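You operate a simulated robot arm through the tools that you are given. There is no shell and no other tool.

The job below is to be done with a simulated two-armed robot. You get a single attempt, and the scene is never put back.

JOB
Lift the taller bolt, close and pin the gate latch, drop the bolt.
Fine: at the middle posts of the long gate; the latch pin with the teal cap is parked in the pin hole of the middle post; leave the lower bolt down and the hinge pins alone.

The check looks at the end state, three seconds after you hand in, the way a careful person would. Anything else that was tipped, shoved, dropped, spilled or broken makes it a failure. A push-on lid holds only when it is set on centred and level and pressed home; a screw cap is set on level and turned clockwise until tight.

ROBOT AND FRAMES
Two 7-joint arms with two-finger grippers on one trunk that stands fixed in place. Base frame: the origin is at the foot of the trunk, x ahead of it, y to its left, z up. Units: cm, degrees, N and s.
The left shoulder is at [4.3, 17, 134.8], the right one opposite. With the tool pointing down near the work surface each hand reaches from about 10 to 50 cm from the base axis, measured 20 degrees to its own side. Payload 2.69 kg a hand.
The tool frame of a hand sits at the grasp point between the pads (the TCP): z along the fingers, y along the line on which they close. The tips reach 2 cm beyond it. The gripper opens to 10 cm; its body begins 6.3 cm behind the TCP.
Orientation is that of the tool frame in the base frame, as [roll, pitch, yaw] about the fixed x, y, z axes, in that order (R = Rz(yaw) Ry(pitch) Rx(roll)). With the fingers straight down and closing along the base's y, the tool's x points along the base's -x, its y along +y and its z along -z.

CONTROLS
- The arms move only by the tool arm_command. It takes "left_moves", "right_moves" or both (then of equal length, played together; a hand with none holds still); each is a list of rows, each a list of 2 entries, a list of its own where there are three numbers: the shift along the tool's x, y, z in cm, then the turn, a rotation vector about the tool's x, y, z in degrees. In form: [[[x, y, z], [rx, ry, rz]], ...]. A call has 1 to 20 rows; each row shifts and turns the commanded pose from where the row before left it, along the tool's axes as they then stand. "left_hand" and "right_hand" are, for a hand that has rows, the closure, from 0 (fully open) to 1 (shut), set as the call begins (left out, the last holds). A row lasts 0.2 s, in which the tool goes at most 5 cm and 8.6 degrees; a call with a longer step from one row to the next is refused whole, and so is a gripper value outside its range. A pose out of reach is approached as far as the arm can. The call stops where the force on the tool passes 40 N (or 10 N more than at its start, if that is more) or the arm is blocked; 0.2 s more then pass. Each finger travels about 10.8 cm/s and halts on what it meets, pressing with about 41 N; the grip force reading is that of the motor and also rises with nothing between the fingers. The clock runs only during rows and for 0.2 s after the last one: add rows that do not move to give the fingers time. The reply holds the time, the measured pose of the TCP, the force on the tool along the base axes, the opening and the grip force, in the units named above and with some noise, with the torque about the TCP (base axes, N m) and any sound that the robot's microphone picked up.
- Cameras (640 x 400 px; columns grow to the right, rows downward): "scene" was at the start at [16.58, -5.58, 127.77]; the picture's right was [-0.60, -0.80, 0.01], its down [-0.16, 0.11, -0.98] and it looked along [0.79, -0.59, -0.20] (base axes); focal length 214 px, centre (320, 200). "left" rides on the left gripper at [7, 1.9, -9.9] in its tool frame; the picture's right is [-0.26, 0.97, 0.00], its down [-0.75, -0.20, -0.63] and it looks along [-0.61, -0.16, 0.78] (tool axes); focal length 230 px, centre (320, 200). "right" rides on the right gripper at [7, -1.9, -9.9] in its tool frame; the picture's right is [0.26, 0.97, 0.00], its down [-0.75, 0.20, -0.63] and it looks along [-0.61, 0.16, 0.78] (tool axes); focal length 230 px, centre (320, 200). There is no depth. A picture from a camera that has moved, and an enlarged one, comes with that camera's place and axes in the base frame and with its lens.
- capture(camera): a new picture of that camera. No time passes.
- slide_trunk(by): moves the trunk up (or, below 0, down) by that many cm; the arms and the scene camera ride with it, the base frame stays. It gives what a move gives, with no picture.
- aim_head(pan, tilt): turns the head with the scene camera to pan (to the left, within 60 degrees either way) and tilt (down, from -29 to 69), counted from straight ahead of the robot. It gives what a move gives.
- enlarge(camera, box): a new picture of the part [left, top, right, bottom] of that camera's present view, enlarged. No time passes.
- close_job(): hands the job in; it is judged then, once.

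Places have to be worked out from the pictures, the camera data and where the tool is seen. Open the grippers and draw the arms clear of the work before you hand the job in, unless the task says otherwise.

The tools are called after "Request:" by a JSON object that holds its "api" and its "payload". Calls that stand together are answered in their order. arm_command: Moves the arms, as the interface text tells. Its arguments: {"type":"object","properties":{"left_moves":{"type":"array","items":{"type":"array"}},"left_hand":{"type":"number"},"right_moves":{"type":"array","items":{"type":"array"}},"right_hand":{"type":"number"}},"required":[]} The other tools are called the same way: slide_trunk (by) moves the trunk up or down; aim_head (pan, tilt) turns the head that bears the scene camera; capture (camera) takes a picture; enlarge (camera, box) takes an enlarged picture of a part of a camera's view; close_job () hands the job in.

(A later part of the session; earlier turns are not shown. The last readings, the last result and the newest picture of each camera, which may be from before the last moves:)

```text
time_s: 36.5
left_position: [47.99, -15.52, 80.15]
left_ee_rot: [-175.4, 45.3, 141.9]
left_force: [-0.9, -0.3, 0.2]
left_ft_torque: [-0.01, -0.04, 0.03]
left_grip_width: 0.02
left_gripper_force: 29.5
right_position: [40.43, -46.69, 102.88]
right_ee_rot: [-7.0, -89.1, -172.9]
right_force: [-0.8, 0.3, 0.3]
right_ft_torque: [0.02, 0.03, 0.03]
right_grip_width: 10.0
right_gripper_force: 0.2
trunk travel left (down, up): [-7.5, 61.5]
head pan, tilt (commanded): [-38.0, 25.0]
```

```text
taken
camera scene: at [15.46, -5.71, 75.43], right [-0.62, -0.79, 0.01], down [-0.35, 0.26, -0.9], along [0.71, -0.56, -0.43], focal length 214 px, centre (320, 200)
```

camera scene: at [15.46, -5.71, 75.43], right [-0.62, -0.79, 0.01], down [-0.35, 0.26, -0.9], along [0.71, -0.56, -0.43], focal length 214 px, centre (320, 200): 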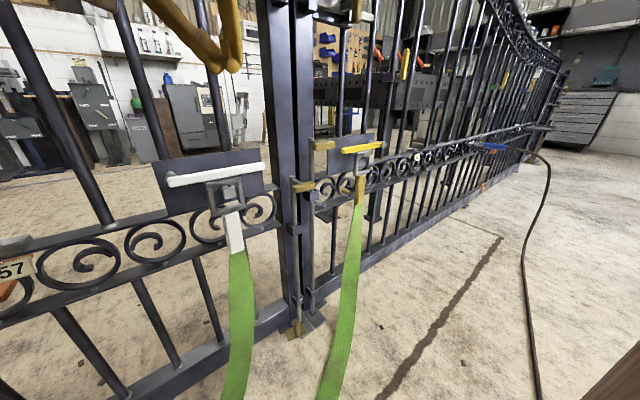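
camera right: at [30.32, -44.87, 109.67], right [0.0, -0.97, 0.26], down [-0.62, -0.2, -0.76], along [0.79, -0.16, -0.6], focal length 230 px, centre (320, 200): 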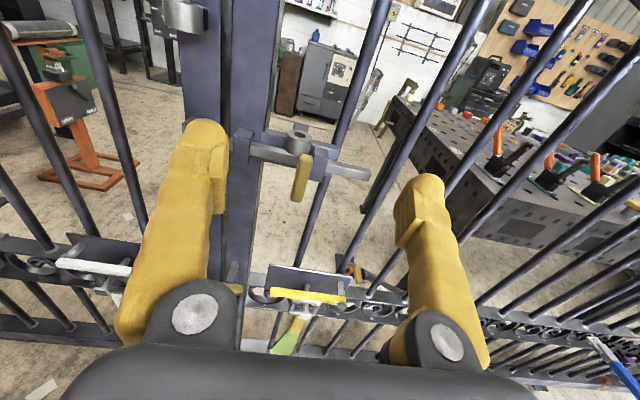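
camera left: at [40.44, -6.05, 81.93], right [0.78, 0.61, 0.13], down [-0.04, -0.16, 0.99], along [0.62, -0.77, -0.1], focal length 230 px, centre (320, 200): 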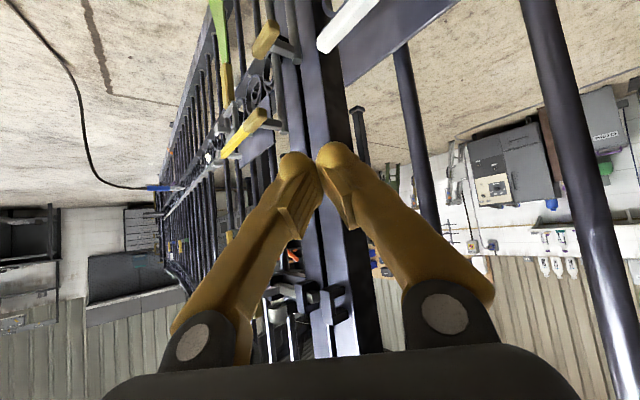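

Pitched 45° down it reaches z 80 freely. I now roll it +90° in place so the fingers close in the vertical plane with the camera on its left.

Request:
{"api": "arm_command", "payload": {"left_moves": [[[0, 0, -1], [0, 0, 8.2]], [[0, 0, -1], [0, 0, 8.2]], [[0, 0, -1], [0, 0, 8.2]], [[0, 0, 0], [0, 0, 8.2]], [[0, 0, 0], [0, 0, 8.2]], [[0, 0, 0], [0, 0, 8.2]], [[0, 0, 0], [0, 0, 8.2]], [[0, 0, 0], [0, 0, 8.2]], [[0, 0, 0], [0, 0, 8.2]], [[0, 0, 0], [0, 0, 8.2]], [[0, 0, 0], [0, 0, 8.0]], [[0, 0, 0], [0, 0, 0]]]}}

Request:
{"api": "capture", "payload": {"camera": "left"}}

Request:
{"api": "capture", "payload": {"camera": "scene"}}

```text
time_s: 39.1
left_position: [46.36, -14.05, 82.32]
left_ee_rot: [134.7, 3.2, 48.6]
left_force: [-0.4, 0.2, -0.3]
left_ft_torque: [0.02, 0.0, -0.02]
left_grip_width: 0.02
left_gripper_force: 29.7
right_position: [40.35, -46.82, 102.94]
right_ee_rot: [-6.4, -89.1, -173.6]
right_force: [0.0, -0.2, 0.0]
right_ft_torque: [0.0, 0.01, -0.02]
right_grip_width: 10.0
right_gripper_force: 0.1
trunk travel left (down, up): [-7.5, 61.5]
head pan, tilt (commanded): [-38.0, 25.0]
```

```text
taken
camera left: at [47.04, -4.59, 90.1], right [0.36, -0.61, 0.7], down [-0.93, -0.16, 0.34], along [-0.1, -0.77, -0.63], focal length 230 px, centre (320, 200)
```

left: 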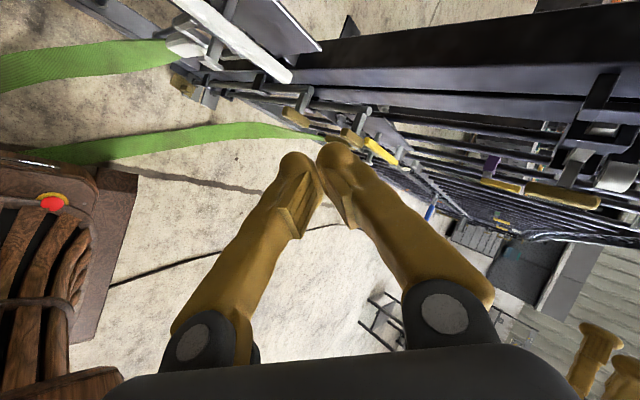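

```text
taken
camera scene: at [15.46, -5.7, 75.43], right [-0.62, -0.79, 0.01], down [-0.35, 0.26, -0.9], along [0.71, -0.56, -0.43], focal length 214 px, centre (320, 200)
```

scene: 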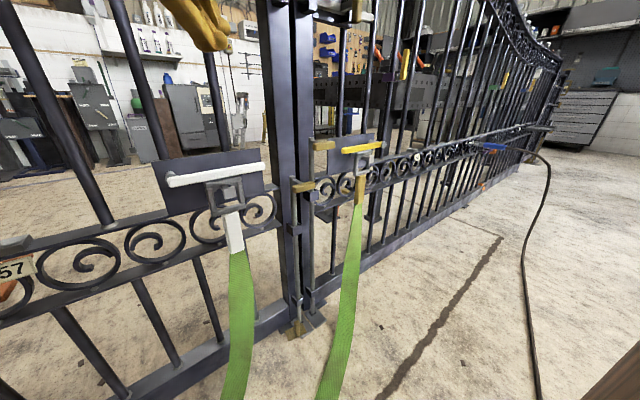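

The +90° roll works freely and gives an end-on view of the gate front. I move the left hand toward the bolt area, to about [50, -33, 72].

Request:
{"api": "arm_command", "payload": {"left_moves": [[[-1.87, 0.49, 3.09], [0, 0, 0]], [[-1.87, 0.49, 3.09], [0, 0, 0]], [[-1.87, 0.49, 3.09], [0, 0, 0]], [[-1.87, 0.49, 3.09], [0, 0, 0]], [[-1.87, 0.49, 3.09], [0, 0, 0]], [[-1.87, 0.49, 3.09], [0, 0, 0]], [[0, 0, 0], [0, 0, 0]]]}}

Request:
{"api": "capture", "payload": {"camera": "left"}}

Request:
{"api": "capture", "payload": {"camera": "scene"}}

Request:
{"api": "capture", "payload": {"camera": "right"}}

```text
time_s: 40.9
left_position: [50.42, -28.41, 75.49]
left_ee_rot: [133.3, 3.4, 50.6]
left_force: [0.0, 0.1, 0.5]
left_ft_torque: [0.01, -0.02, 0.03]
left_grip_width: 0.03
left_gripper_force: 29.6
left hand out of reach, approached as far as the arm can: row 6
right_position: [39.18, -46.67, 102.5]
right_ee_rot: [-30.2, -89.7, -149.8]
right_force: [0.4, -0.3, 0.6]
right_ft_torque: [-0.01, 0.02, -0.01]
right_grip_width: 9.97
right_gripper_force: 0.0
trunk travel left (down, up): [-7.5, 61.5]
head pan, tilt (commanded): [-38.0, 25.0]
stopped in row 7 (left hand): the arm was blocked; the commanded pose is now the measured one
```

```text
taken
camera left: at [50.48, -18.78, 83.09], right [0.38, -0.59, 0.72], down [-0.92, -0.19, 0.33], along [-0.06, -0.79, -0.61], focal length 230 px, centre (320, 200)
```

left: 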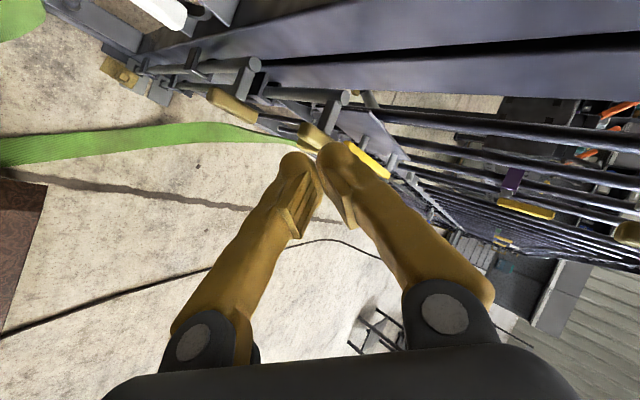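

```text
taken
camera scene: at [15.39, -5.69, 75.46], right [-0.62, -0.79, 0.01], down [-0.35, 0.26, -0.9], along [0.71, -0.56, -0.43], focal length 214 px, centre (320, 200)
```

scene: 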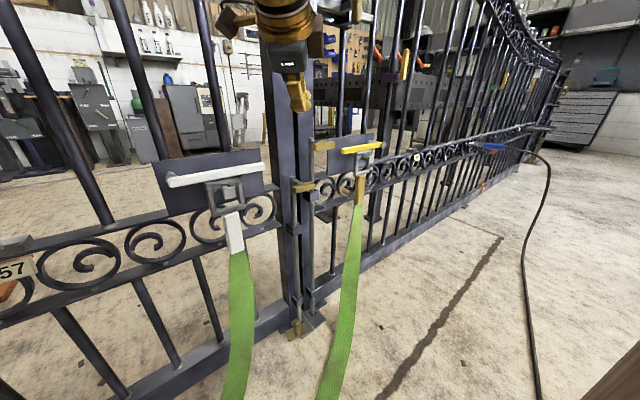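

```text
taken
camera right: at [29.2, -44.84, 109.37], right [0.0, -0.97, 0.26], down [-0.63, -0.2, -0.75], along [0.78, -0.16, -0.61], focal length 230 px, centre (320, 200)
```

right: 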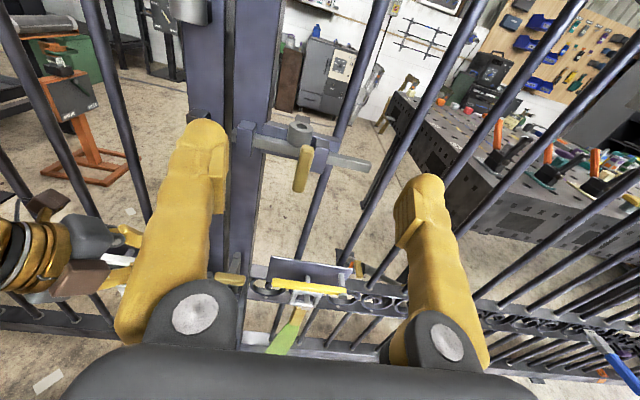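

The left arm was blocked and the right hand was nudged about 1 cm, so the two arms touched each other. I look up with the head to see how the arms lie before going on.

Request:
{"api": "aim_head", "payload": {"pan": -38, "tilt": -25}}

Request:
{"api": "capture", "payload": {"camera": "scene"}}

```text
time_s: 42.1
left_position: [50.53, -28.43, 75.56]
left_ee_rot: [133.3, 3.4, 50.8]
left_force: [-0.7, -0.1, 0.5]
left_ft_torque: [0.01, -0.01, -0.02]
left_grip_width: 0.03
left_gripper_force: 29.6
right_position: [39.28, -46.71, 102.53]
right_ee_rot: [-45.3, -89.7, -134.6]
right_force: [0.3, 0.8, 0.5]
right_ft_torque: [-0.02, -0.01, 0.0]
right_grip_width: 9.98
right_gripper_force: 0.1
trunk travel left (down, up): [-7.5, 61.5]
head pan, tilt (commanded): [-38.0, -25.0]
```

```text
taken
camera scene: at [13.94, -4.4, 83.06], right [-0.62, -0.79, 0.01], down [0.32, -0.26, -0.91], along [0.72, -0.56, 0.41], focal length 214 px, centre (320, 200)
```

scene: 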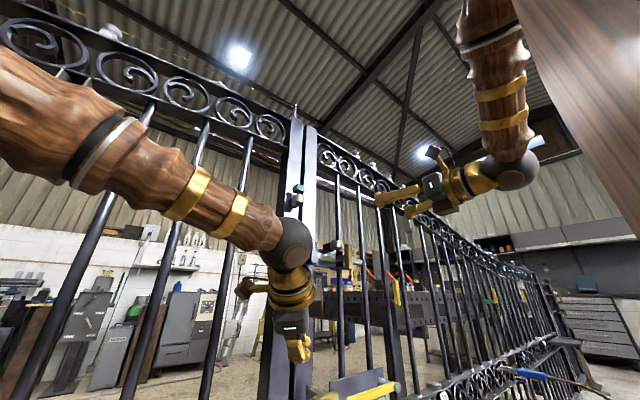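

The elbows ride high and the forearms slope down to the hands. I look left and right to find where the arms touch.

Request:
{"api": "aim_head", "payload": {"pan": 20, "tilt": -25}}

Request:
{"api": "capture", "payload": {"camera": "scene"}}

Request:
{"api": "aim_head", "payload": {"pan": -60, "tilt": -29}}

Request:
{"api": "capture", "payload": {"camera": "scene"}}

```text
time_s: 43.4
left_position: [50.58, -28.47, 75.37]
left_ee_rot: [133.3, 3.4, 50.9]
left_force: [-0.6, 0.0, -0.2]
left_ft_torque: [-0.01, -0.02, 0.05]
left_grip_width: 0.0
left_gripper_force: 29.9
right_position: [39.42, -46.6, 102.4]
right_ee_rot: [-45.0, -89.9, -134.9]
right_force: [0.6, -1.0, -0.4]
right_ft_torque: [0.0, 0.02, 0.01]
right_grip_width: 9.99
right_gripper_force: 0.1
trunk travel left (down, up): [-7.5, 61.5]
head pan, tilt (commanded): [20.0, -25.0]
```

```text
taken
camera scene: at [15.01, 2.39, 83.05], right [0.34, -0.94, -0.01], down [0.38, 0.14, -0.91], along [0.86, 0.31, 0.41], focal length 214 px, centre (320, 200)
```

scene: 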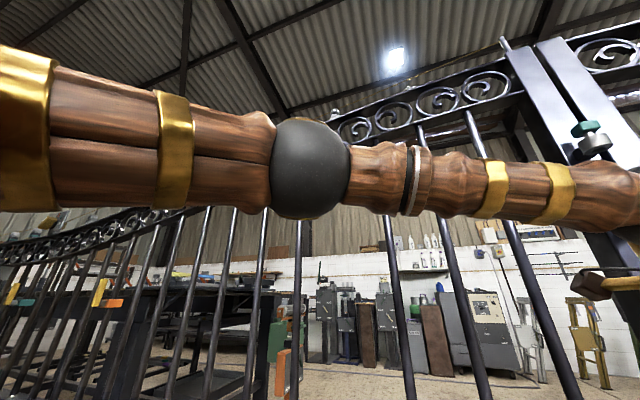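

```text
time_s: 44.9
left_position: [50.59, -28.48, 75.45]
left_ee_rot: [133.2, 3.4, 50.8]
left_force: [-0.4, 0.5, -0.3]
left_ft_torque: [0.04, 0.02, -0.01]
left_grip_width: 0.0
left_gripper_force: 29.9
right_position: [39.37, -46.69, 102.51]
right_ee_rot: [-45.3, -89.9, -134.7]
right_force: [0.2, -0.1, -0.5]
right_ft_torque: [0.04, 0.01, -0.02]
right_grip_width: 9.99
right_gripper_force: 0.1
trunk travel left (down, up): [-7.5, 61.5]
head pan, tilt (commanded): [-60.0, -28.6]
```

```text
taken
camera scene: at [11.7, -5.83, 83.54], right [-0.87, -0.5, 0.01], down [0.22, -0.41, -0.88], along [0.45, -0.76, 0.47], focal length 214 px, centre (320, 200)
```

scene: 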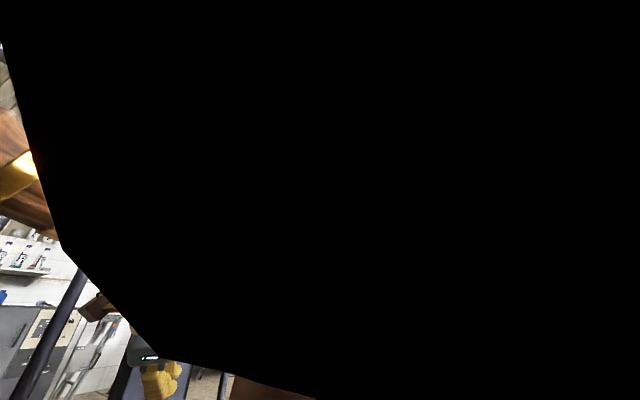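

The left arm's elbow is at about [35, 11, 97], while the right arm is folded close by the head. I extend the right hand forward and outward to unfold it, and return the head to view the work.

Request:
{"api": "aim_head", "payload": {"pan": -38, "tilt": 10}}

Request:
{"api": "arm_command", "payload": {"right_moves": [[[0, 2, 2], [0, 0, 0]], [[0, 2, 2], [0, 0, 0]], [[0, 2, 2], [0, 0, 0]], [[0, 0, 2], [0, 0, 0]], [[0, 0, 0], [0, 0, 0]]]}}

Request:
{"api": "capture", "payload": {"camera": "scene"}}

```text
time_s: 46.0
left_position: [50.51, -28.44, 75.51]
left_ee_rot: [133.2, 3.4, 50.9]
left_force: [-0.3, -0.1, 0.7]
left_ft_torque: [0.01, -0.02, 0.02]
left_grip_width: 0.0
left_gripper_force: 29.2
right_position: [39.27, -46.66, 102.45]
right_ee_rot: [-45.0, -89.7, -135.0]
right_force: [0.4, 0.1, -0.1]
right_ft_torque: [-0.02, 0.05, 0.0]
right_grip_width: 10.0
right_gripper_force: 0.1
trunk travel left (down, up): [-7.5, 61.5]
head pan, tilt (commanded): [-38.0, 10.0]
```

```text
time_s: 47.2
left_position: [50.57, -28.37, 75.45]
left_ee_rot: [133.3, 3.4, 50.8]
left_force: [-0.6, -0.9, 0.1]
left_ft_torque: [-0.03, -0.02, 0.0]
left_grip_width: 0.0
left_gripper_force: 29.4
right_position: [46.81, -52.75, 103.72]
right_ee_rot: [-4.2, -88.2, -175.8]
right_force: [0.9, -0.3, 0.2]
right_ft_torque: [0.01, 0.01, -0.01]
right_grip_width: 10.0
right_gripper_force: 0.0
trunk travel left (down, up): [-7.5, 61.5]
head pan, tilt (commanded): [-38.0, 10.0]
```

```text
taken
camera scene: at [15.58, -5.75, 77.87], right [-0.62, -0.79, 0.01], down [-0.15, 0.11, -0.98], along [0.77, -0.61, -0.19], focal length 214 px, centre (320, 200)
```

scene: 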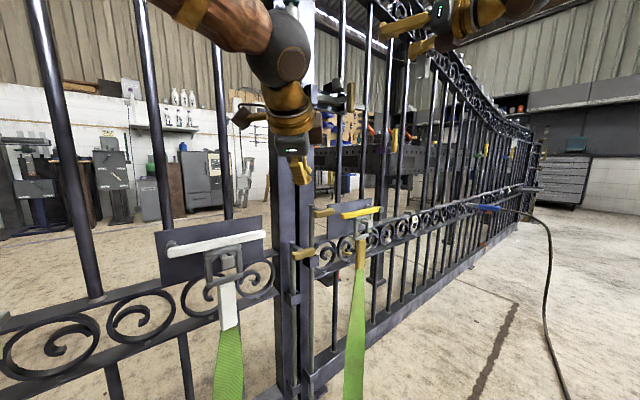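

The right arm is clear now. I try the left hand again in a small step toward [50.5, -33, 72].

Request:
{"api": "arm_command", "payload": {"left_moves": [[[-1.68, -0.35, 2.33], [0, 0, 0]], [[-1.68, -0.35, 2.33], [0, 0, 0]], [[0, 0, 0], [0, 0, 0]]]}}

Request:
{"api": "capture", "payload": {"camera": "left"}}

```text
time_s: 48.0
left_position: [51.6, -28.86, 74.53]
left_ee_rot: [133.1, 3.7, 52.0]
left_force: [0.6, -1.1, 0.5]
left_ft_torque: [0.02, -0.02, 0.01]
left_grip_width: 0.0
left_gripper_force: 29.5
left hand out of reach, approached as far as the arm can: row 1, 2
right_position: [46.8, -52.7, 103.66]
right_ee_rot: [-4.3, -88.2, -175.7]
right_force: [-0.4, 0.3, 0.7]
right_ft_torque: [0.0, -0.05, 0.0]
right_grip_width: 10.01
right_gripper_force: 0.1
trunk travel left (down, up): [-7.5, 61.5]
head pan, tilt (commanded): [-38.0, 10.0]
```

```text
taken
camera left: at [51.57, -19.22, 82.13], right [0.39, -0.57, 0.72], down [-0.92, -0.21, 0.33], along [-0.04, -0.79, -0.61], focal length 230 px, centre (320, 200)
```

left: 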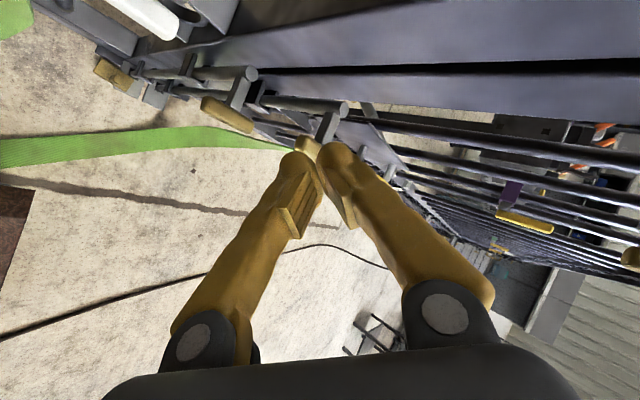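

Still at a joint limit when crossing to the right. I turn the left hand's yaw further right (about -68°) so that it reaches more toward -y, and then step toward the handle.

Request:
{"api": "arm_command", "payload": {"left_moves": [[[0, 0, 0], [0.37, -4.54, 4.28]], [[0, 0, 0], [0.37, -4.54, 4.28]], [[0, 0, 0], [0.37, -4.54, 4.28]], [[0, 0, 0], [0.37, -4.54, 4.28]], [[0, 0, 1.5], [0, 0, 0]], [[0, 0, 1.5], [0, 0, 0]], [[0, 0, 0], [0, 0, 0]]]}}

Request:
{"api": "capture", "payload": {"camera": "left"}}

Request:
{"api": "capture", "payload": {"camera": "scene"}}

```text
time_s: 49.6
left_position: [51.66, -31.14, 72.58]
left_ee_rot: [133.4, 3.5, 26.2]
left_force: [0.1, 0.3, 0.1]
left_ft_torque: [-0.03, -0.05, -0.02]
left_grip_width: 0.0
left_gripper_force: 29.3
left hand out of reach, approached as far as the arm can: row 6
right_position: [46.84, -52.73, 103.73]
right_ee_rot: [-4.5, -88.2, -175.5]
right_force: [-0.3, 0.4, -0.5]
right_ft_torque: [0.03, 0.01, 0.01]
right_grip_width: 9.99
right_gripper_force: 0.0
trunk travel left (down, up): [-7.5, 61.5]
head pan, tilt (commanded): [-38.0, 10.0]
```

```text
taken
camera left: at [55.69, -22.44, 80.25], right [0.1, -0.69, 0.72], down [-0.92, 0.21, 0.33], along [-0.38, -0.69, -0.62], focal length 230 px, centre (320, 200)
```

left: 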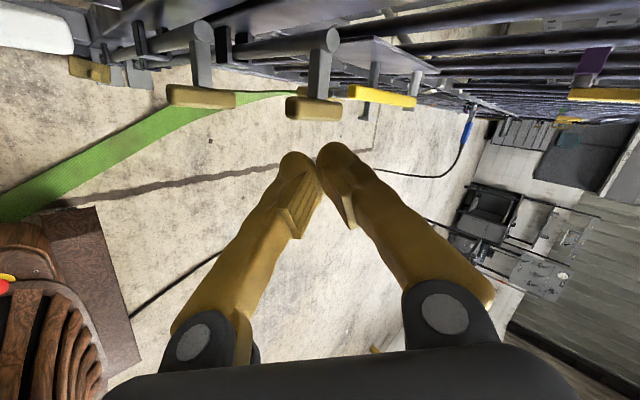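

```text
taken
camera scene: at [15.59, -5.76, 77.87], right [-0.62, -0.79, 0.01], down [-0.15, 0.11, -0.98], along [0.77, -0.61, -0.19], focal length 214 px, centre (320, 200)
```

scene: 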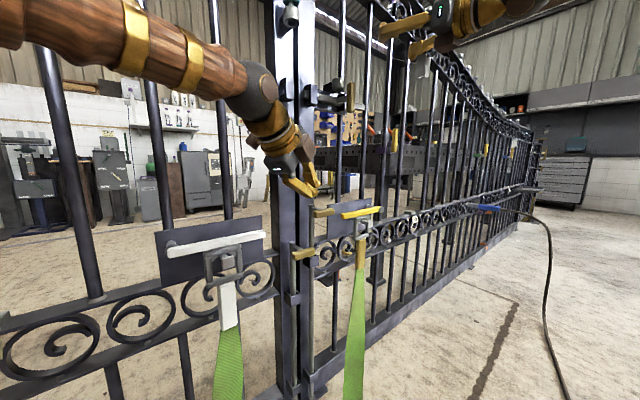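

Reach to the right improved. I look at the left arm to see whether it is stretched straight or held by a joint limit.

Request:
{"api": "aim_head", "payload": {"pan": 10, "tilt": -5}}

Request:
{"api": "capture", "payload": {"camera": "scene"}}

Request:
{"api": "aim_head", "payload": {"pan": -30, "tilt": -5}}

Request:
{"api": "capture", "payload": {"camera": "scene"}}

```text
time_s: 50.7
left_position: [51.61, -31.18, 72.54]
left_ee_rot: [133.5, 3.5, 26.1]
left_force: [0.3, -0.2, -0.1]
left_ft_torque: [-0.01, 0.0, 0.02]
left_grip_width: 0.0
left_gripper_force: 29.2
right_position: [46.8, -52.72, 103.73]
right_ee_rot: [-4.4, -88.2, -175.6]
right_force: [-0.3, 0.0, -1.1]
right_ft_torque: [0.01, -0.05, 0.01]
right_grip_width: 10.0
right_gripper_force: 0.1
trunk travel left (down, up): [-7.5, 61.5]
head pan, tilt (commanded): [10.0, -5.0]
```

```text
taken
camera scene: at [16.91, 1.48, 80.22], right [0.17, -0.98, 0.0], down [0.07, 0.02, -1.0], along [0.98, 0.17, 0.07], focal length 214 px, centre (320, 200)
```

scene: 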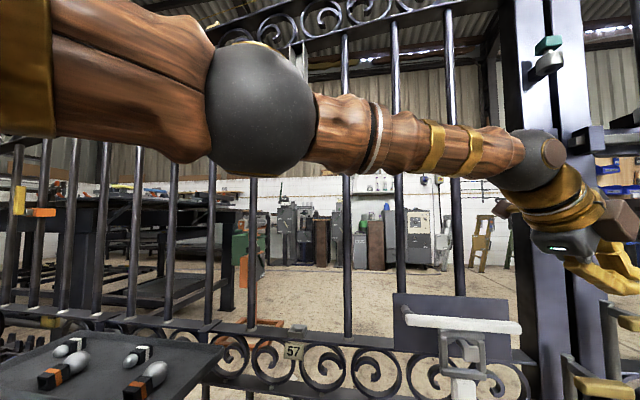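

```text
time_s: 51.8
left_position: [51.57, -31.1, 72.68]
left_ee_rot: [133.4, 3.4, 26.1]
left_force: [0.0, -0.4, 0.3]
left_ft_torque: [-0.03, -0.01, 0.01]
left_grip_width: 0.03
left_gripper_force: 29.5
right_position: [46.81, -52.86, 103.73]
right_ee_rot: [-4.4, -88.3, -175.6]
right_force: [0.8, -0.1, 0.0]
right_ft_torque: [0.03, 0.02, 0.01]
right_grip_width: 10.02
right_gripper_force: 0.1
trunk travel left (down, up): [-7.5, 61.5]
head pan, tilt (commanded): [-30.0, -5.0]
```

```text
taken
camera scene: at [15.87, -4.4, 80.24], right [-0.5, -0.87, 0.01], down [0.06, -0.04, -1.0], along [0.86, -0.5, 0.07], focal length 214 px, centre (320, 200)
```

scene: 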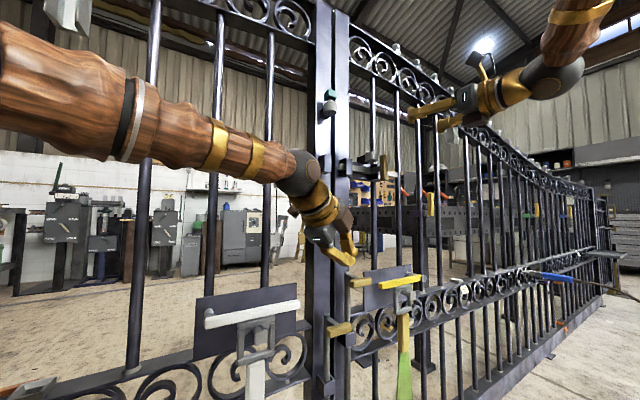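

The left shoulder's inward limit keeps that hand short of the bolt handle. So I retract the left arm to the left, and will use the right hand for the bolt, testing whether it stays up by itself.

Request:
{"api": "arm_command", "payload": {"left_moves": [[[0.54, -0.34, -3.64], [0, 0, 0]], [[0.54, -0.34, -3.64], [0, 0, 0]], [[0.54, -0.34, -3.64], [0, 0, 0]], [[0.54, -0.34, -3.64], [0, 0, 0]], [[0.54, -0.34, -3.64], [0, 0, 0]], [[0.54, -0.34, -3.64], [0, 0, 0]], [[0.54, -0.34, -3.64], [0, 0, 0]], [[0, 0, 0], [-0.37, 4.36, -4.12]], [[0, 0, 0], [-0.37, 4.36, -4.12]], [[0, 0, 0], [-0.37, 4.36, -4.12]], [[0, 0, 0], [-0.37, 4.36, -4.12]], [[0, 0, 0], [-0.37, 4.36, -4.12]], [[0, 0, 0], [-0.37, 4.36, -4.12]], [[0, 0, 0], [-0.37, 4.36, -4.12]], [[0, 0, 0], [-0.37, 4.36, -4.12]], [[0, 0, 0], [-0.37, 4.36, -4.12]], [[0, 0, 0], [0, 0, 0]]]}}

Request:
{"api": "capture", "payload": {"camera": "scene"}}

```text
time_s: 55.4
left_position: [46.48, -11.48, 87.78]
left_ee_rot: [134.0, 3.5, 79.5]
left_force: [-0.1, -0.4, 0.0]
left_ft_torque: [0.01, 0.0, -0.04]
left_grip_width: 0.0
left_gripper_force: 29.3
right_position: [46.71, -52.6, 103.78]
right_ee_rot: [-4.5, -88.0, -175.5]
right_force: [-0.2, -0.5, 0.2]
right_ft_torque: [-0.03, 0.03, -0.01]
right_grip_width: 9.99
right_gripper_force: 0.1
trunk travel left (down, up): [-7.5, 61.5]
head pan, tilt (commanded): [-30.0, -5.0]
```

```text
taken
camera scene: at [15.86, -4.41, 80.24], right [-0.5, -0.87, 0.01], down [0.06, -0.04, -1.0], along [0.86, -0.5, 0.07], focal length 214 px, centre (320, 200)
```

scene: 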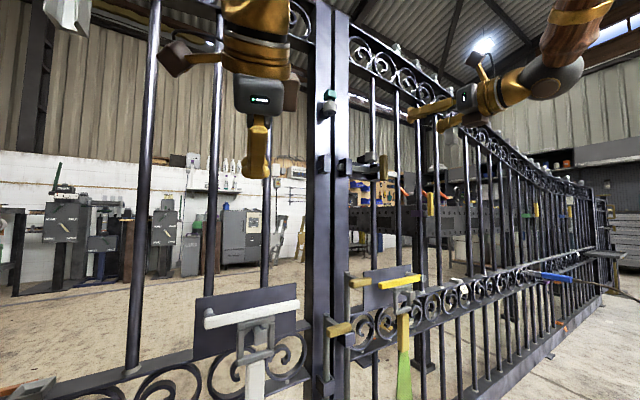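

The left arm is coming clear. I shift it further left, and meanwhile roll the right hand back by 90° so its fingers close vertically for the bolt handle.

Request:
{"api": "arm_command", "payload": {"left_moves": [[[3.1, -0.26, -1.5], [0, 0, 0]], [[3.1, -0.26, -1.5], [0, 0, 0]], [[3.1, -0.26, -1.5], [0, 0, 0]], [[3.1, -0.26, -1.5], [0, 0, 0]], [[3.1, -0.26, -1.5], [0, 0, 0]], [[3.1, -0.26, -1.5], [0, 0, 0]], [[0, 0, 0], [0, 0, 0]], [[0, 0, 0], [0, 0, 0]], [[0, 0, 0], [0, 0, 0]], [[0, 0, 0], [0, 0, 0]], [[0, 0, 0], [0, 0, 0]], [[0, 0, 0], [0, 0, 0]]], "right_moves": [[[0, 0, 0], [0, 0, -8.2]], [[0, 0, 0], [0, 0, -8.2]], [[0, 0, 0], [0, 0, -8.2]], [[0, 0, 0], [0, 0, -8.2]], [[0, 0, 0], [0, 0, -8.2]], [[0, 0, 0], [0, 0, -8.2]], [[0, 0, 0], [0, 0, -8.2]], [[0, 0, 0], [0, 0, -8.2]], [[0, 0, 0], [0, 0, -8.2]], [[0, 0, 0], [0, 0, -8.2]], [[0, 0, 0], [0, 0, -8.0]], [[0, 0, 0], [0, 0, 0]]]}}

Request:
{"api": "arm_command", "payload": {"right_moves": [[[1.3, -3.3, -0.6], [0, 0, 0]], [[1.3, -3.3, -0.6], [0, 0, 0]], [[1.3, -3.3, -0.6], [0, 0, 0]], [[1.3, -3.3, -0.6], [0, 0, 0]], [[1.3, -3.3, -0.6], [0, 0, 0]], [[0, 0, 0], [0, 0, 0]]]}}

```text
time_s: 58.0
left_position: [42.41, 8.54, 92.09]
left_ee_rot: [133.5, 3.4, 79.5]
left_force: [0.2, 0.4, 0.4]
left_ft_torque: [-0.01, -0.03, -0.01]
left_grip_width: 0.0
left_gripper_force: 29.3
right_position: [46.79, -52.6, 103.75]
right_ee_rot: [88.1, -0.1, 90.0]
right_force: [0.5, 0.0, 0.3]
right_ft_torque: [0.02, 0.01, 0.02]
right_grip_width: 10.0
right_gripper_force: 0.0
trunk travel left (down, up): [-7.5, 61.5]
head pan, tilt (commanded): [-30.0, -5.0]
```

```text
time_s: 59.4
left_position: [42.38, 8.43, 92.08]
left_ee_rot: [133.5, 3.4, 79.5]
left_force: [0.2, -0.7, 0.3]
left_ft_torque: [0.0, -0.01, 0.0]
left_grip_width: 0.0
left_gripper_force: 29.2
right_position: [44.28, -46.24, 87.09]
right_ee_rot: [88.1, -0.1, 90.0]
right_force: [-0.4, -0.8, -0.7]
right_ft_torque: [-0.02, 0.02, -0.01]
right_grip_width: 9.99
right_gripper_force: 0.0
trunk travel left (down, up): [-7.5, 61.5]
head pan, tilt (commanded): [-30.0, -5.0]
```

Good. I level the right hand (2° correction) and lower it toward the bolt height.

Request:
{"api": "arm_command", "payload": {"right_moves": [[[0.8, -3, 0], [1.9, 0, 0]], [[0.8, -3, 0], [0, 0, 0]], [[0.8, -3, 0], [0, 0, 0]], [[0.8, -3, 0], [0, 0, 0]], [[0, -3, 0], [0, 0, 0]], [[0, 0, 0], [0, 0, 0]]]}}

Request:
{"api": "aim_head", "payload": {"pan": -40, "tilt": 20}}

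Request:
{"api": "capture", "payload": {"camera": "right"}}

Request:
{"api": "capture", "payload": {"camera": "scene"}}

```text
time_s: 60.8
left_position: [42.33, 8.34, 92.12]
left_ee_rot: [133.5, 3.4, 79.5]
left_force: [-0.3, 0.0, -0.1]
left_ft_torque: [0.0, -0.01, 0.0]
left_grip_width: 0.0
left_gripper_force: 28.8
right_position: [44.4, -42.95, 72.15]
right_ee_rot: [89.9, -0.2, 90.0]
right_force: [0.7, 0.6, -0.2]
right_ft_torque: [-0.02, -0.02, 0.04]
right_grip_width: 10.01
right_gripper_force: 0.1
trunk travel left (down, up): [-7.5, 61.5]
head pan, tilt (commanded): [-30.0, -5.0]
```

```text
time_s: 61.7
left_position: [42.45, 8.44, 91.99]
left_ee_rot: [133.5, 3.4, 79.5]
left_force: [0.3, 0.1, -0.6]
left_ft_torque: [-0.02, 0.03, 0.02]
left_grip_width: 0.0
left_gripper_force: 29.8
right_position: [44.48, -42.84, 71.99]
right_ee_rot: [90.1, -0.1, 90.0]
right_force: [-0.9, -0.2, 0.2]
right_ft_torque: [0.02, 0.0, 0.03]
right_grip_width: 9.99
right_gripper_force: 0.0
trunk travel left (down, up): [-7.5, 61.5]
head pan, tilt (commanded): [-40.0, 20.0]
```

```text
taken
camera right: at [34.43, -35.95, 70.18], right [0.0, 0.26, 0.97], down [-0.63, -0.75, 0.2], along [0.78, -0.61, 0.16], focal length 230 px, centre (320, 200)
```

right: 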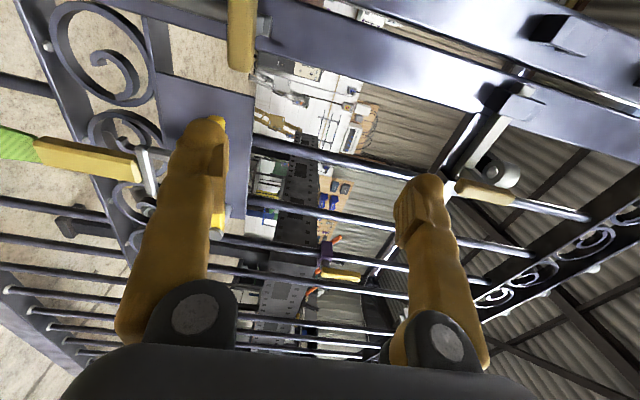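

```text
taken
camera scene: at [15.35, -6.01, 76.25], right [-0.64, -0.77, 0.01], down [-0.28, 0.22, -0.94], along [0.71, -0.6, -0.35], focal length 214 px, centre (320, 200)
```

scene: 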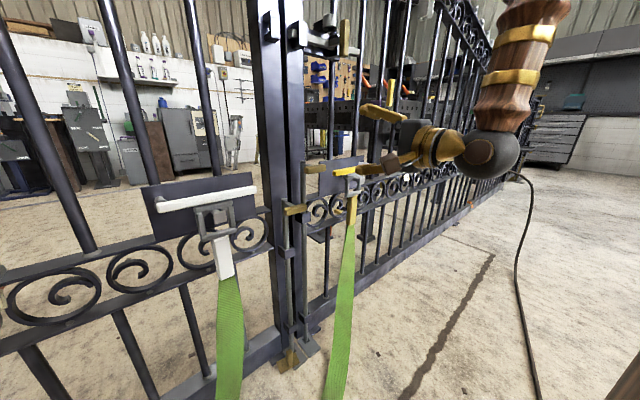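

The right hand is level at z 72 with no limit, and the view puts the handle centre at about [55.6, -38.7, 64.7]. I align in front of it with the fingers partly closed.

Request:
{"api": "arm_command", "payload": {"right_moves": [[[1.4, -2.4, 1.0], [0, 0, 0]], [[1.4, -2.4, 1.0], [0, 0, 0]], [[1.4, -2.5, 1.0], [0, 0, 0]], [[0, 0, 0], [0, 0, 0]]], "right_hand": 0.35}}

Request:
{"api": "capture", "payload": {"camera": "right"}}

Request:
{"api": "capture", "payload": {"camera": "scene"}}

```text
time_s: 62.7
left_position: [42.45, 8.48, 92.02]
left_ee_rot: [133.5, 3.4, 79.5]
left_force: [-0.6, -0.4, 0.4]
left_ft_torque: [0.01, -0.02, 0.04]
left_grip_width: 0.0
left_gripper_force: 29.5
right_position: [47.32, -38.77, 64.83]
right_ee_rot: [90.0, -0.1, 89.9]
right_force: [-0.4, 0.6, 0.5]
right_ft_torque: [0.01, 0.02, -0.02]
right_grip_width: 6.5
right_gripper_force: 0.1
trunk travel left (down, up): [-7.5, 61.5]
head pan, tilt (commanded): [-40.0, 20.0]
```

```text
taken
camera right: at [37.42, -31.9, 62.9], right [0.0, 0.26, 0.97], down [-0.63, -0.75, 0.2], along [0.78, -0.61, 0.16], focal length 230 px, centre (320, 200)
```

right: 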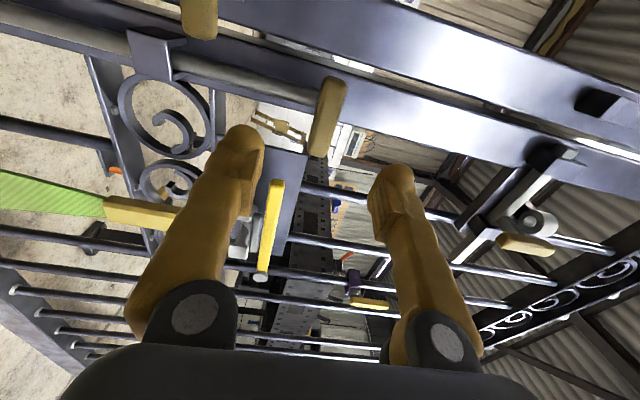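

```text
taken
camera scene: at [15.36, -6.01, 76.24], right [-0.64, -0.77, 0.01], down [-0.28, 0.22, -0.94], along [0.71, -0.6, -0.35], focal length 214 px, centre (320, 200)
```

scene: 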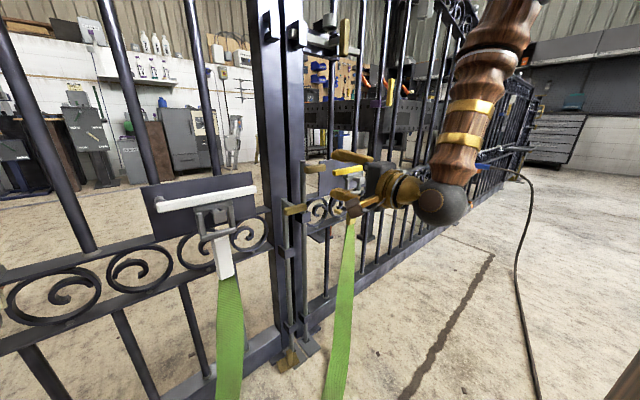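

The handle sits centred between the two fingers in height. I move straight ahead 8.3 cm to straddle it.

Request:
{"api": "arm_command", "payload": {"right_moves": [[[0.1, 0, 2.1], [0, 0, 0]], [[0.1, 0, 2.1], [0, 0, 0]], [[0.1, 0, 2.1], [0, 0, 0]], [[0.1, 0, 2.0], [0, 0, 0]], [[0, 0, 0], [0, 0, 0]]]}}

Request:
{"api": "capture", "payload": {"camera": "right"}}

Request:
{"api": "enlarge", "payload": {"camera": "scene", "box": [270, 140, 430, 240]}}

```text
time_s: 63.9
left_position: [42.32, 8.48, 92.08]
left_ee_rot: [133.5, 3.4, 79.5]
left_force: [-0.4, 0.2, 0.0]
left_ft_torque: [-0.01, 0.01, 0.01]
left_grip_width: 0.01
left_gripper_force: 29.9
right_position: [55.7, -38.55, 64.86]
right_ee_rot: [90.1, -0.2, 90.0]
right_force: [-0.1, -0.3, -0.1]
right_ft_torque: [-0.05, 0.03, -0.01]
right_grip_width: 6.52
right_gripper_force: 0.1
trunk travel left (down, up): [-7.5, 61.5]
head pan, tilt (commanded): [-40.0, 20.0]
```

```text
taken
camera right: at [45.76, -31.45, 62.98], right [0.0, 0.26, 0.97], down [-0.63, -0.75, 0.2], along [0.78, -0.61, 0.16], focal length 230 px, centre (320, 200)
```

right: 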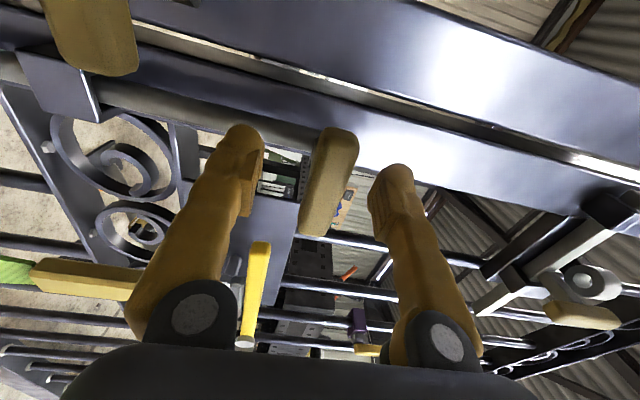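

```text
4.00 times, centred on (350, 190) of scene
camera zoom: at [15.36, -6.01, 76.24], right [-0.64, -0.77, 0.01], down [-0.28, 0.22, -0.94], along [0.71, -0.6, -0.35], focal length 858 px, centre (200, 240)
```

zoom: 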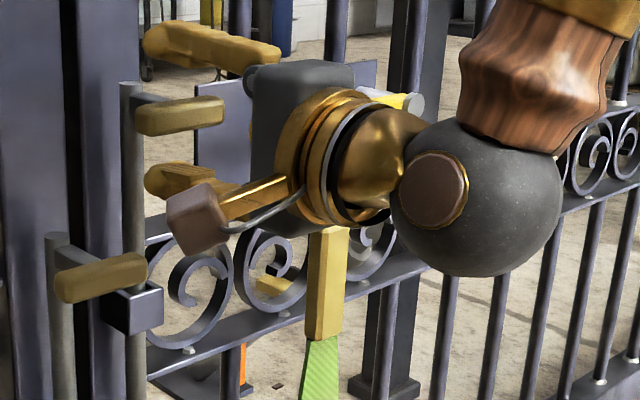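

The handle bar lies between the fingers at the TCP. I raise 0.3 cm to centre and close the grip.

Request:
{"api": "arm_command", "payload": {"right_moves": [[[0, 0.3, 0], [0, 0, 0]], [[0, 0, 0], [0, 0, 0]]]}}

Request:
{"api": "arm_command", "payload": {"right_moves": [[[0, 0, 0], [0, 0, 0]], [[0, 0, 0], [0, 0, 0]], [[0, 0, 0], [0, 0, 0]], [[0, 0, 0], [0, 0, 0]]], "right_hand": 1}}

Request:
{"api": "capture", "payload": {"camera": "right"}}

```text
time_s: 64.5
left_position: [42.39, 8.44, 92.03]
left_ee_rot: [133.4, 3.3, 79.5]
left_force: [0.9, 0.3, 0.8]
left_ft_torque: [0.04, -0.02, 0.0]
left_grip_width: 0.01
left_gripper_force: 30.0
right_position: [55.73, -38.37, 65.21]
right_ee_rot: [90.0, -0.1, 90.0]
right_force: [-1.3, 0.4, 0.5]
right_ft_torque: [0.01, 0.0, 0.0]
right_grip_width: 6.51
right_gripper_force: 0.0
trunk travel left (down, up): [-7.5, 61.5]
head pan, tilt (commanded): [-40.0, 20.0]
```

```text
time_s: 65.5
left_position: [42.37, 8.42, 92.04]
left_ee_rot: [133.5, 3.3, 79.5]
left_force: [-0.5, -0.2, 0.0]
left_ft_torque: [-0.04, 0.01, 0.0]
left_grip_width: 0.0
left_gripper_force: 29.8
right_position: [55.64, -38.47, 64.98]
right_ee_rot: [90.2, -0.2, 90.0]
right_force: [-3.4, 2.6, -11.9]
right_ft_torque: [-0.08, 0.12, -0.07]
right_grip_width: 1.32
right_gripper_force: 40.0
trunk travel left (down, up): [-7.5, 61.5]
head pan, tilt (commanded): [-40.0, 20.0]
```

```text
taken
camera right: at [45.69, -31.42, 63.16], right [0.0, 0.25, 0.97], down [-0.63, -0.75, 0.2], along [0.78, -0.61, 0.16], focal length 230 px, centre (320, 200)
```

right: 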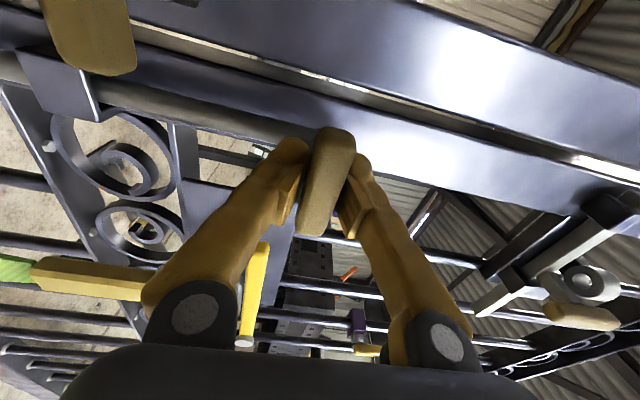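

The handle is gripped (40 N). I lift slowly 2 cm first and check force and motion.

Request:
{"api": "arm_command", "payload": {"right_moves": [[[0, 0.5, 0], [0, 0, 0]], [[0, 0.5, 0], [0, 0, 0]], [[0, 0.5, 0], [0, 0, 0]], [[0, 0.5, 0], [0, 0, 0]], [[0, 0, 0], [0, 0, 0]]]}}

Request:
{"api": "capture", "payload": {"camera": "right"}}

Request:
{"api": "enlarge", "payload": {"camera": "scene", "box": [270, 140, 430, 240]}}

```text
time_s: 66.7
left_position: [42.34, 8.41, 92.1]
left_ee_rot: [133.5, 3.3, 79.4]
left_force: [0.0, 0.1, -0.6]
left_ft_torque: [-0.03, 0.01, -0.04]
left_grip_width: 0.0
left_gripper_force: 29.4
right_position: [55.68, -38.43, 67.08]
right_ee_rot: [90.1, -0.3, 90.0]
right_force: [-15.7, 2.6, -12.1]
right_ft_torque: [-0.03, 0.13, 0.39]
right_grip_width: 1.33
right_gripper_force: 39.8
trunk travel left (down, up): [-7.5, 61.5]
head pan, tilt (commanded): [-40.0, 20.0]
```

```text
taken
camera right: at [45.7, -31.41, 65.28], right [0.0, 0.26, 0.97], down [-0.63, -0.75, 0.2], along [0.78, -0.61, 0.16], focal length 230 px, centre (320, 200)
```

right: 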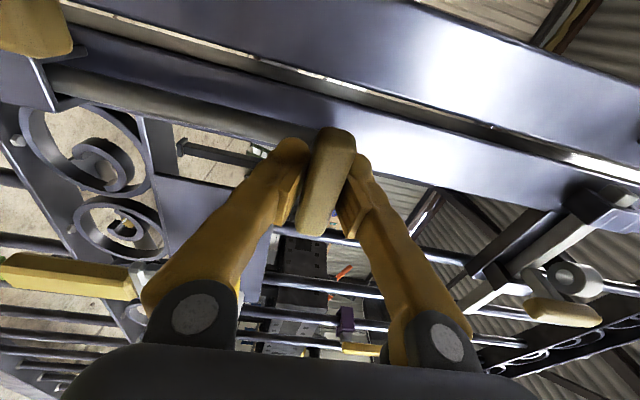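

```text
4.00 times, centred on (350, 190) of scene
camera zoom: at [15.33, -6.04, 76.24], right [-0.64, -0.77, 0.01], down [-0.28, 0.22, -0.94], along [0.71, -0.6, -0.35], focal length 858 px, centre (200, 240)
```

zoom: 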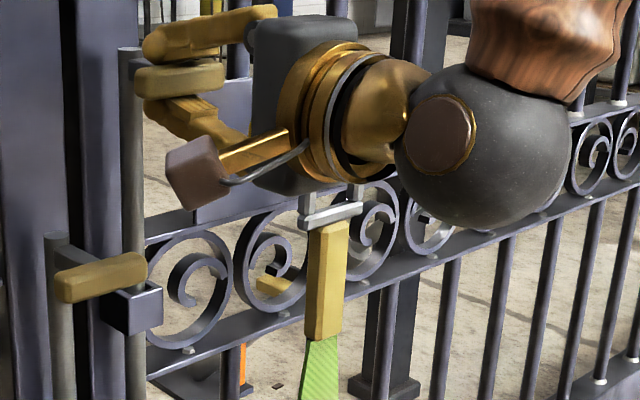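

The bolt rises with the hand (about 12 N). I lift another 4 cm with a slight ease back in x, and look at its foot.

Request:
{"api": "arm_command", "payload": {"right_moves": [[[0, 0.7, -0.1], [0, 0, 0]], [[0, 0.7, 0], [0, 0, 0]], [[0, 0.7, 0], [0, 0, 0]], [[0, 0.7, 0], [0, 0, 0]], [[0, 0.7, 0], [0, 0, 0]], [[0, 0.5, 0], [0, 0, 0]], [[0, 0, 0], [0, 0, 0]]]}}

Request:
{"api": "aim_head", "payload": {"pan": -38, "tilt": 45}}

Request:
{"api": "capture", "payload": {"camera": "scene"}}

```text
time_s: 68.3
left_position: [42.26, 8.43, 92.02]
left_ee_rot: [133.4, 3.3, 79.5]
left_force: [0.1, -0.3, 0.3]
left_ft_torque: [-0.04, 0.02, 0.04]
left_grip_width: 0.0
left_gripper_force: 29.1
right_position: [55.6, -38.41, 71.48]
right_ee_rot: [89.7, -0.2, 90.0]
right_force: [-2.3, -5.5, 5.3]
right_ft_torque: [-0.01, -0.25, 0.16]
right_grip_width: 1.31
right_gripper_force: 40.0
trunk travel left (down, up): [-7.5, 61.5]
head pan, tilt (commanded): [-40.0, 20.0]
```

```text
time_s: 69.2
left_position: [42.5, 8.51, 92.08]
left_ee_rot: [133.5, 3.4, 79.5]
left_force: [0.6, 0.6, 0.2]
left_ft_torque: [0.01, -0.03, 0.0]
left_grip_width: 0.01
left_gripper_force: 29.5
right_position: [55.69, -38.5, 71.17]
right_ee_rot: [90.0, -0.2, 89.9]
right_force: [6.8, -5.3, 3.5]
right_ft_torque: [-0.02, -0.05, -0.27]
right_grip_width: 1.31
right_gripper_force: 39.5
trunk travel left (down, up): [-7.5, 61.5]
head pan, tilt (commanded): [-38.0, 45.0]
```

```text
taken
camera scene: at [14.59, -5.05, 72.39], right [-0.62, -0.79, 0.01], down [-0.57, 0.44, -0.7], along [0.55, -0.44, -0.72], focal length 214 px, centre (320, 200)
```

scene: 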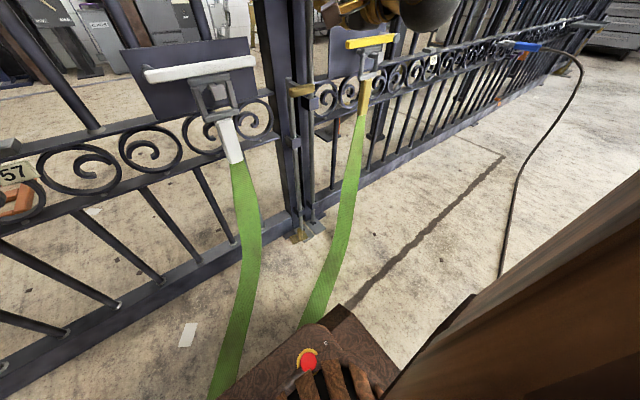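

The bolt is raised about 6 cm and the hand no longer carries its weight. I enlarge the foot area.

Request:
{"api": "enlarge", "payload": {"camera": "scene", "box": [270, 170, 350, 250]}}

Request:
{"api": "enlarge", "payload": {"camera": "scene", "box": [260, 60, 356, 150]}}

Request:
{"api": "capture", "payload": {"camera": "right"}}

```text
5.00 times, centred on (310, 210) of scene
camera zoom: at [14.59, -5.05, 72.39], right [-0.62, -0.79, 0.01], down [-0.57, 0.44, -0.7], along [0.55, -0.44, -0.72], focal length 1072 px, centre (370, 150)
```

zoom: 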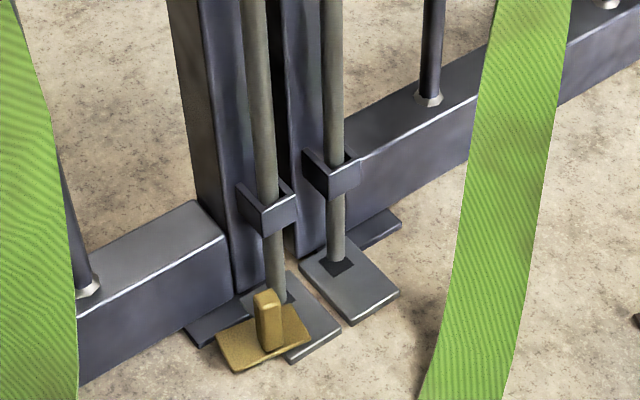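

```text
4.44 times, centred on (308, 105) of scene
camera zoom: at [14.59, -5.05, 72.39], right [-0.62, -0.79, 0.01], down [-0.57, 0.44, -0.7], along [0.55, -0.44, -0.72], focal length 953 px, centre (373, 622)
```

zoom: 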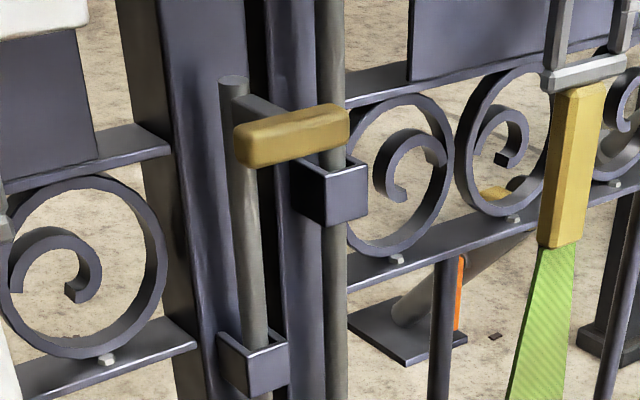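

```text
taken
camera right: at [45.71, -31.41, 69.29], right [0.0, 0.26, 0.97], down [-0.63, -0.75, 0.2], along [0.78, -0.61, 0.16], focal length 230 px, centre (320, 200)
```

right: 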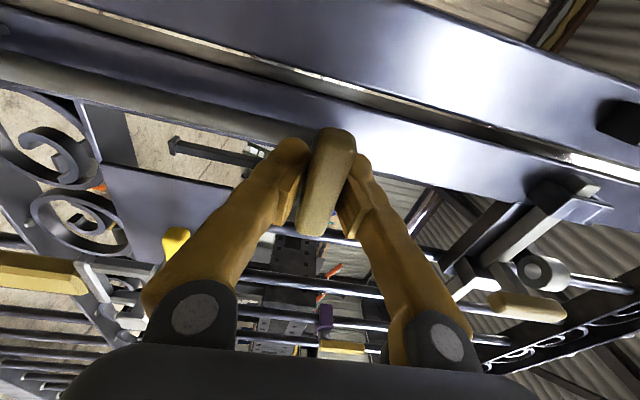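

The rod's foot now looks about level with the socket plate. I lift 2.5 cm more to clear it, watching the force.

Request:
{"api": "arm_command", "payload": {"right_moves": [[[0, 0.5, 0], [0, 0, 0]], [[0, 0.5, 0], [0, 0, 0]], [[0, 0.5, 0], [0, 0, 0]], [[0, 0.5, 0], [0, 0, 0]], [[0, 0.5, 0], [0, 0, 0]], [[0, 0, 0], [0, 0, 0]]]}}

Request:
{"api": "enlarge", "payload": {"camera": "scene", "box": [270, 170, 350, 250]}}

```text
time_s: 70.2
left_position: [41.52, 8.4, 90.85]
left_ee_rot: [135.3, 3.5, 79.6]
left_force: [-1.2, -0.4, 0.1]
left_ft_torque: [0.01, 0.01, 0.02]
left_grip_width: 0.0
left_gripper_force: 29.3
right_position: [54.09, -38.42, 72.13]
right_ee_rot: [92.1, -0.5, 90.0]
right_force: [20.7, 5.0, -50.2]
right_ft_torque: [-0.14, 0.43, -0.55]
right_grip_width: 1.79
right_gripper_force: 43.4
trunk travel left (down, up): [-7.5, 61.5]
head pan, tilt (commanded): [-38.0, 45.0]
stopped in row 4 (right hand): the force on the tool passed its limit at 44 N (the readings are from after the stop); the commanded pose is now the measured one
```

```text
5.00 times, centred on (310, 210) of scene
camera zoom: at [14.79, -5.16, 72.27], right [-0.62, -0.79, 0.01], down [-0.57, 0.44, -0.69], along [0.54, -0.43, -0.72], focal length 1072 px, centre (370, 150)
```

zoom: 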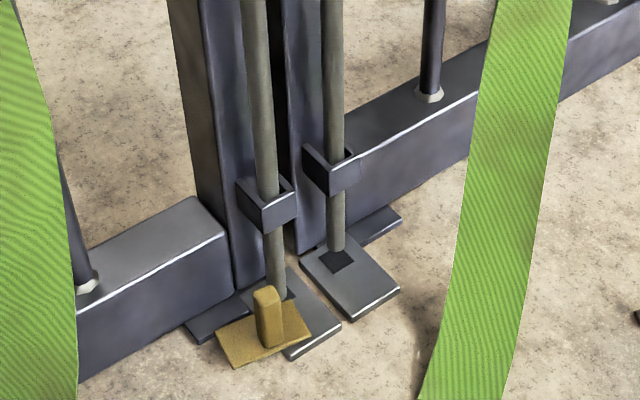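

The bolt hit its upper stop at about +7 cm (force limit), and its foot is now clear above the plate hole. I relax the hand slightly downward and look at the grip.

Request:
{"api": "arm_command", "payload": {"right_moves": [[[0, -0.3, 0], [0, 0, 0]], [[0, -0.3, 0.2], [0, 0, 0]], [[0, 0, 0], [0, 0, 0]]]}}

Request:
{"api": "capture", "payload": {"camera": "right"}}

Request:
{"api": "aim_head", "payload": {"pan": -40, "tilt": 20}}

Request:
{"api": "enlarge", "payload": {"camera": "scene", "box": [270, 120, 430, 220]}}

```text
time_s: 71.0
left_position: [41.35, 8.27, 91.12]
left_ee_rot: [134.9, 3.5, 79.6]
left_force: [-0.5, 0.4, 0.0]
left_ft_torque: [0.04, -0.02, 0.0]
left_grip_width: 0.04
left_gripper_force: 29.2
right_position: [54.29, -38.35, 72.07]
right_ee_rot: [91.0, -0.2, 90.0]
right_force: [-29.6, -3.5, -32.7]
right_ft_torque: [-0.15, 0.44, -0.21]
right_grip_width: 1.71
right_gripper_force: 42.8
trunk travel left (down, up): [-7.5, 61.5]
head pan, tilt (commanded): [-38.0, 45.0]
```

```text
taken
camera right: at [44.23, -31.47, 70.36], right [0.02, 0.25, 0.97], down [-0.63, -0.75, 0.21], along [0.78, -0.61, 0.14], focal length 230 px, centre (320, 200)
```

right: 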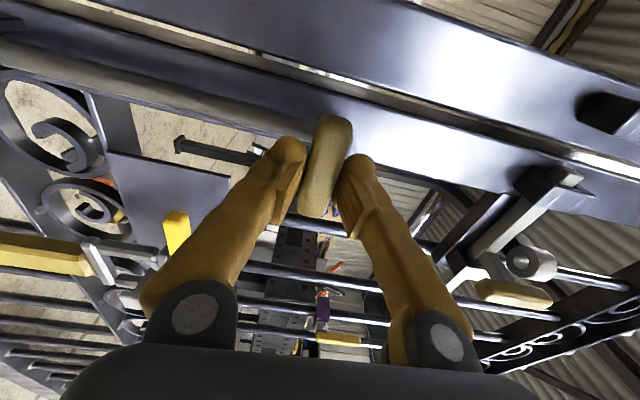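

```text
time_s: 71.8
left_position: [41.2, 8.33, 91.1]
left_ee_rot: [135.0, 3.6, 79.6]
left_force: [0.3, 0.8, 0.1]
left_ft_torque: [0.03, 0.0, -0.01]
left_grip_width: 0.02
left_gripper_force: 29.4
right_position: [54.26, -38.41, 71.99]
right_ee_rot: [91.1, -0.3, 90.1]
right_force: [-28.8, -2.8, -32.6]
right_ft_torque: [-0.18, 0.44, -0.12]
right_grip_width: 1.74
right_gripper_force: 42.6
trunk travel left (down, up): [-7.5, 61.5]
head pan, tilt (commanded): [-40.0, 20.0]
```

```text
4.00 times, centred on (350, 170) of scene
camera zoom: at [15.34, -6.13, 76.22], right [-0.64, -0.77, 0.01], down [-0.28, 0.22, -0.93], along [0.71, -0.6, -0.36], focal length 858 px, centre (200, 320)
```

zoom: 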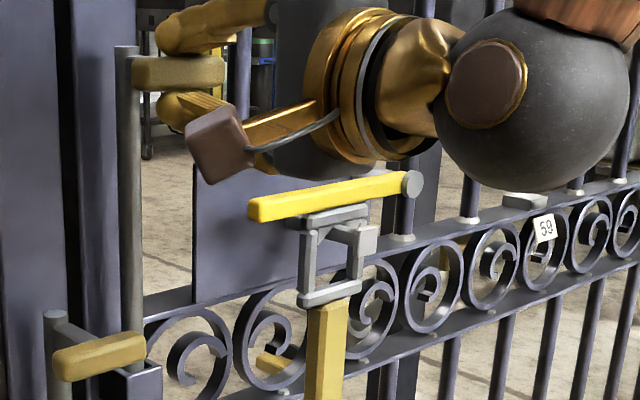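

Still about 33 N of upward pull on the stop and a push in x. I ease down 0.7 cm and back a little.

Request:
{"api": "arm_command", "payload": {"right_moves": [[[0, -0.35, -0.1], [0, 0, 0]], [[0, -0.35, -0.1], [0, 0, 0]], [[0, 0, 0], [0, 0, 0]]]}}

```text
time_s: 72.6
left_position: [41.25, 8.44, 91.14]
left_ee_rot: [135.0, 3.5, 79.6]
left_force: [0.4, 0.2, 0.6]
left_ft_torque: [-0.03, -0.01, -0.02]
left_grip_width: 0.0
left_gripper_force: 29.9
right_position: [54.25, -38.35, 71.99]
right_ee_rot: [90.0, -0.2, 90.1]
right_force: [-14.0, -11.4, -10.0]
right_ft_torque: [-0.16, 0.17, 0.62]
right_grip_width: 1.71
right_gripper_force: 42.5
trunk travel left (down, up): [-7.5, 61.5]
head pan, tilt (commanded): [-40.0, 20.0]
```

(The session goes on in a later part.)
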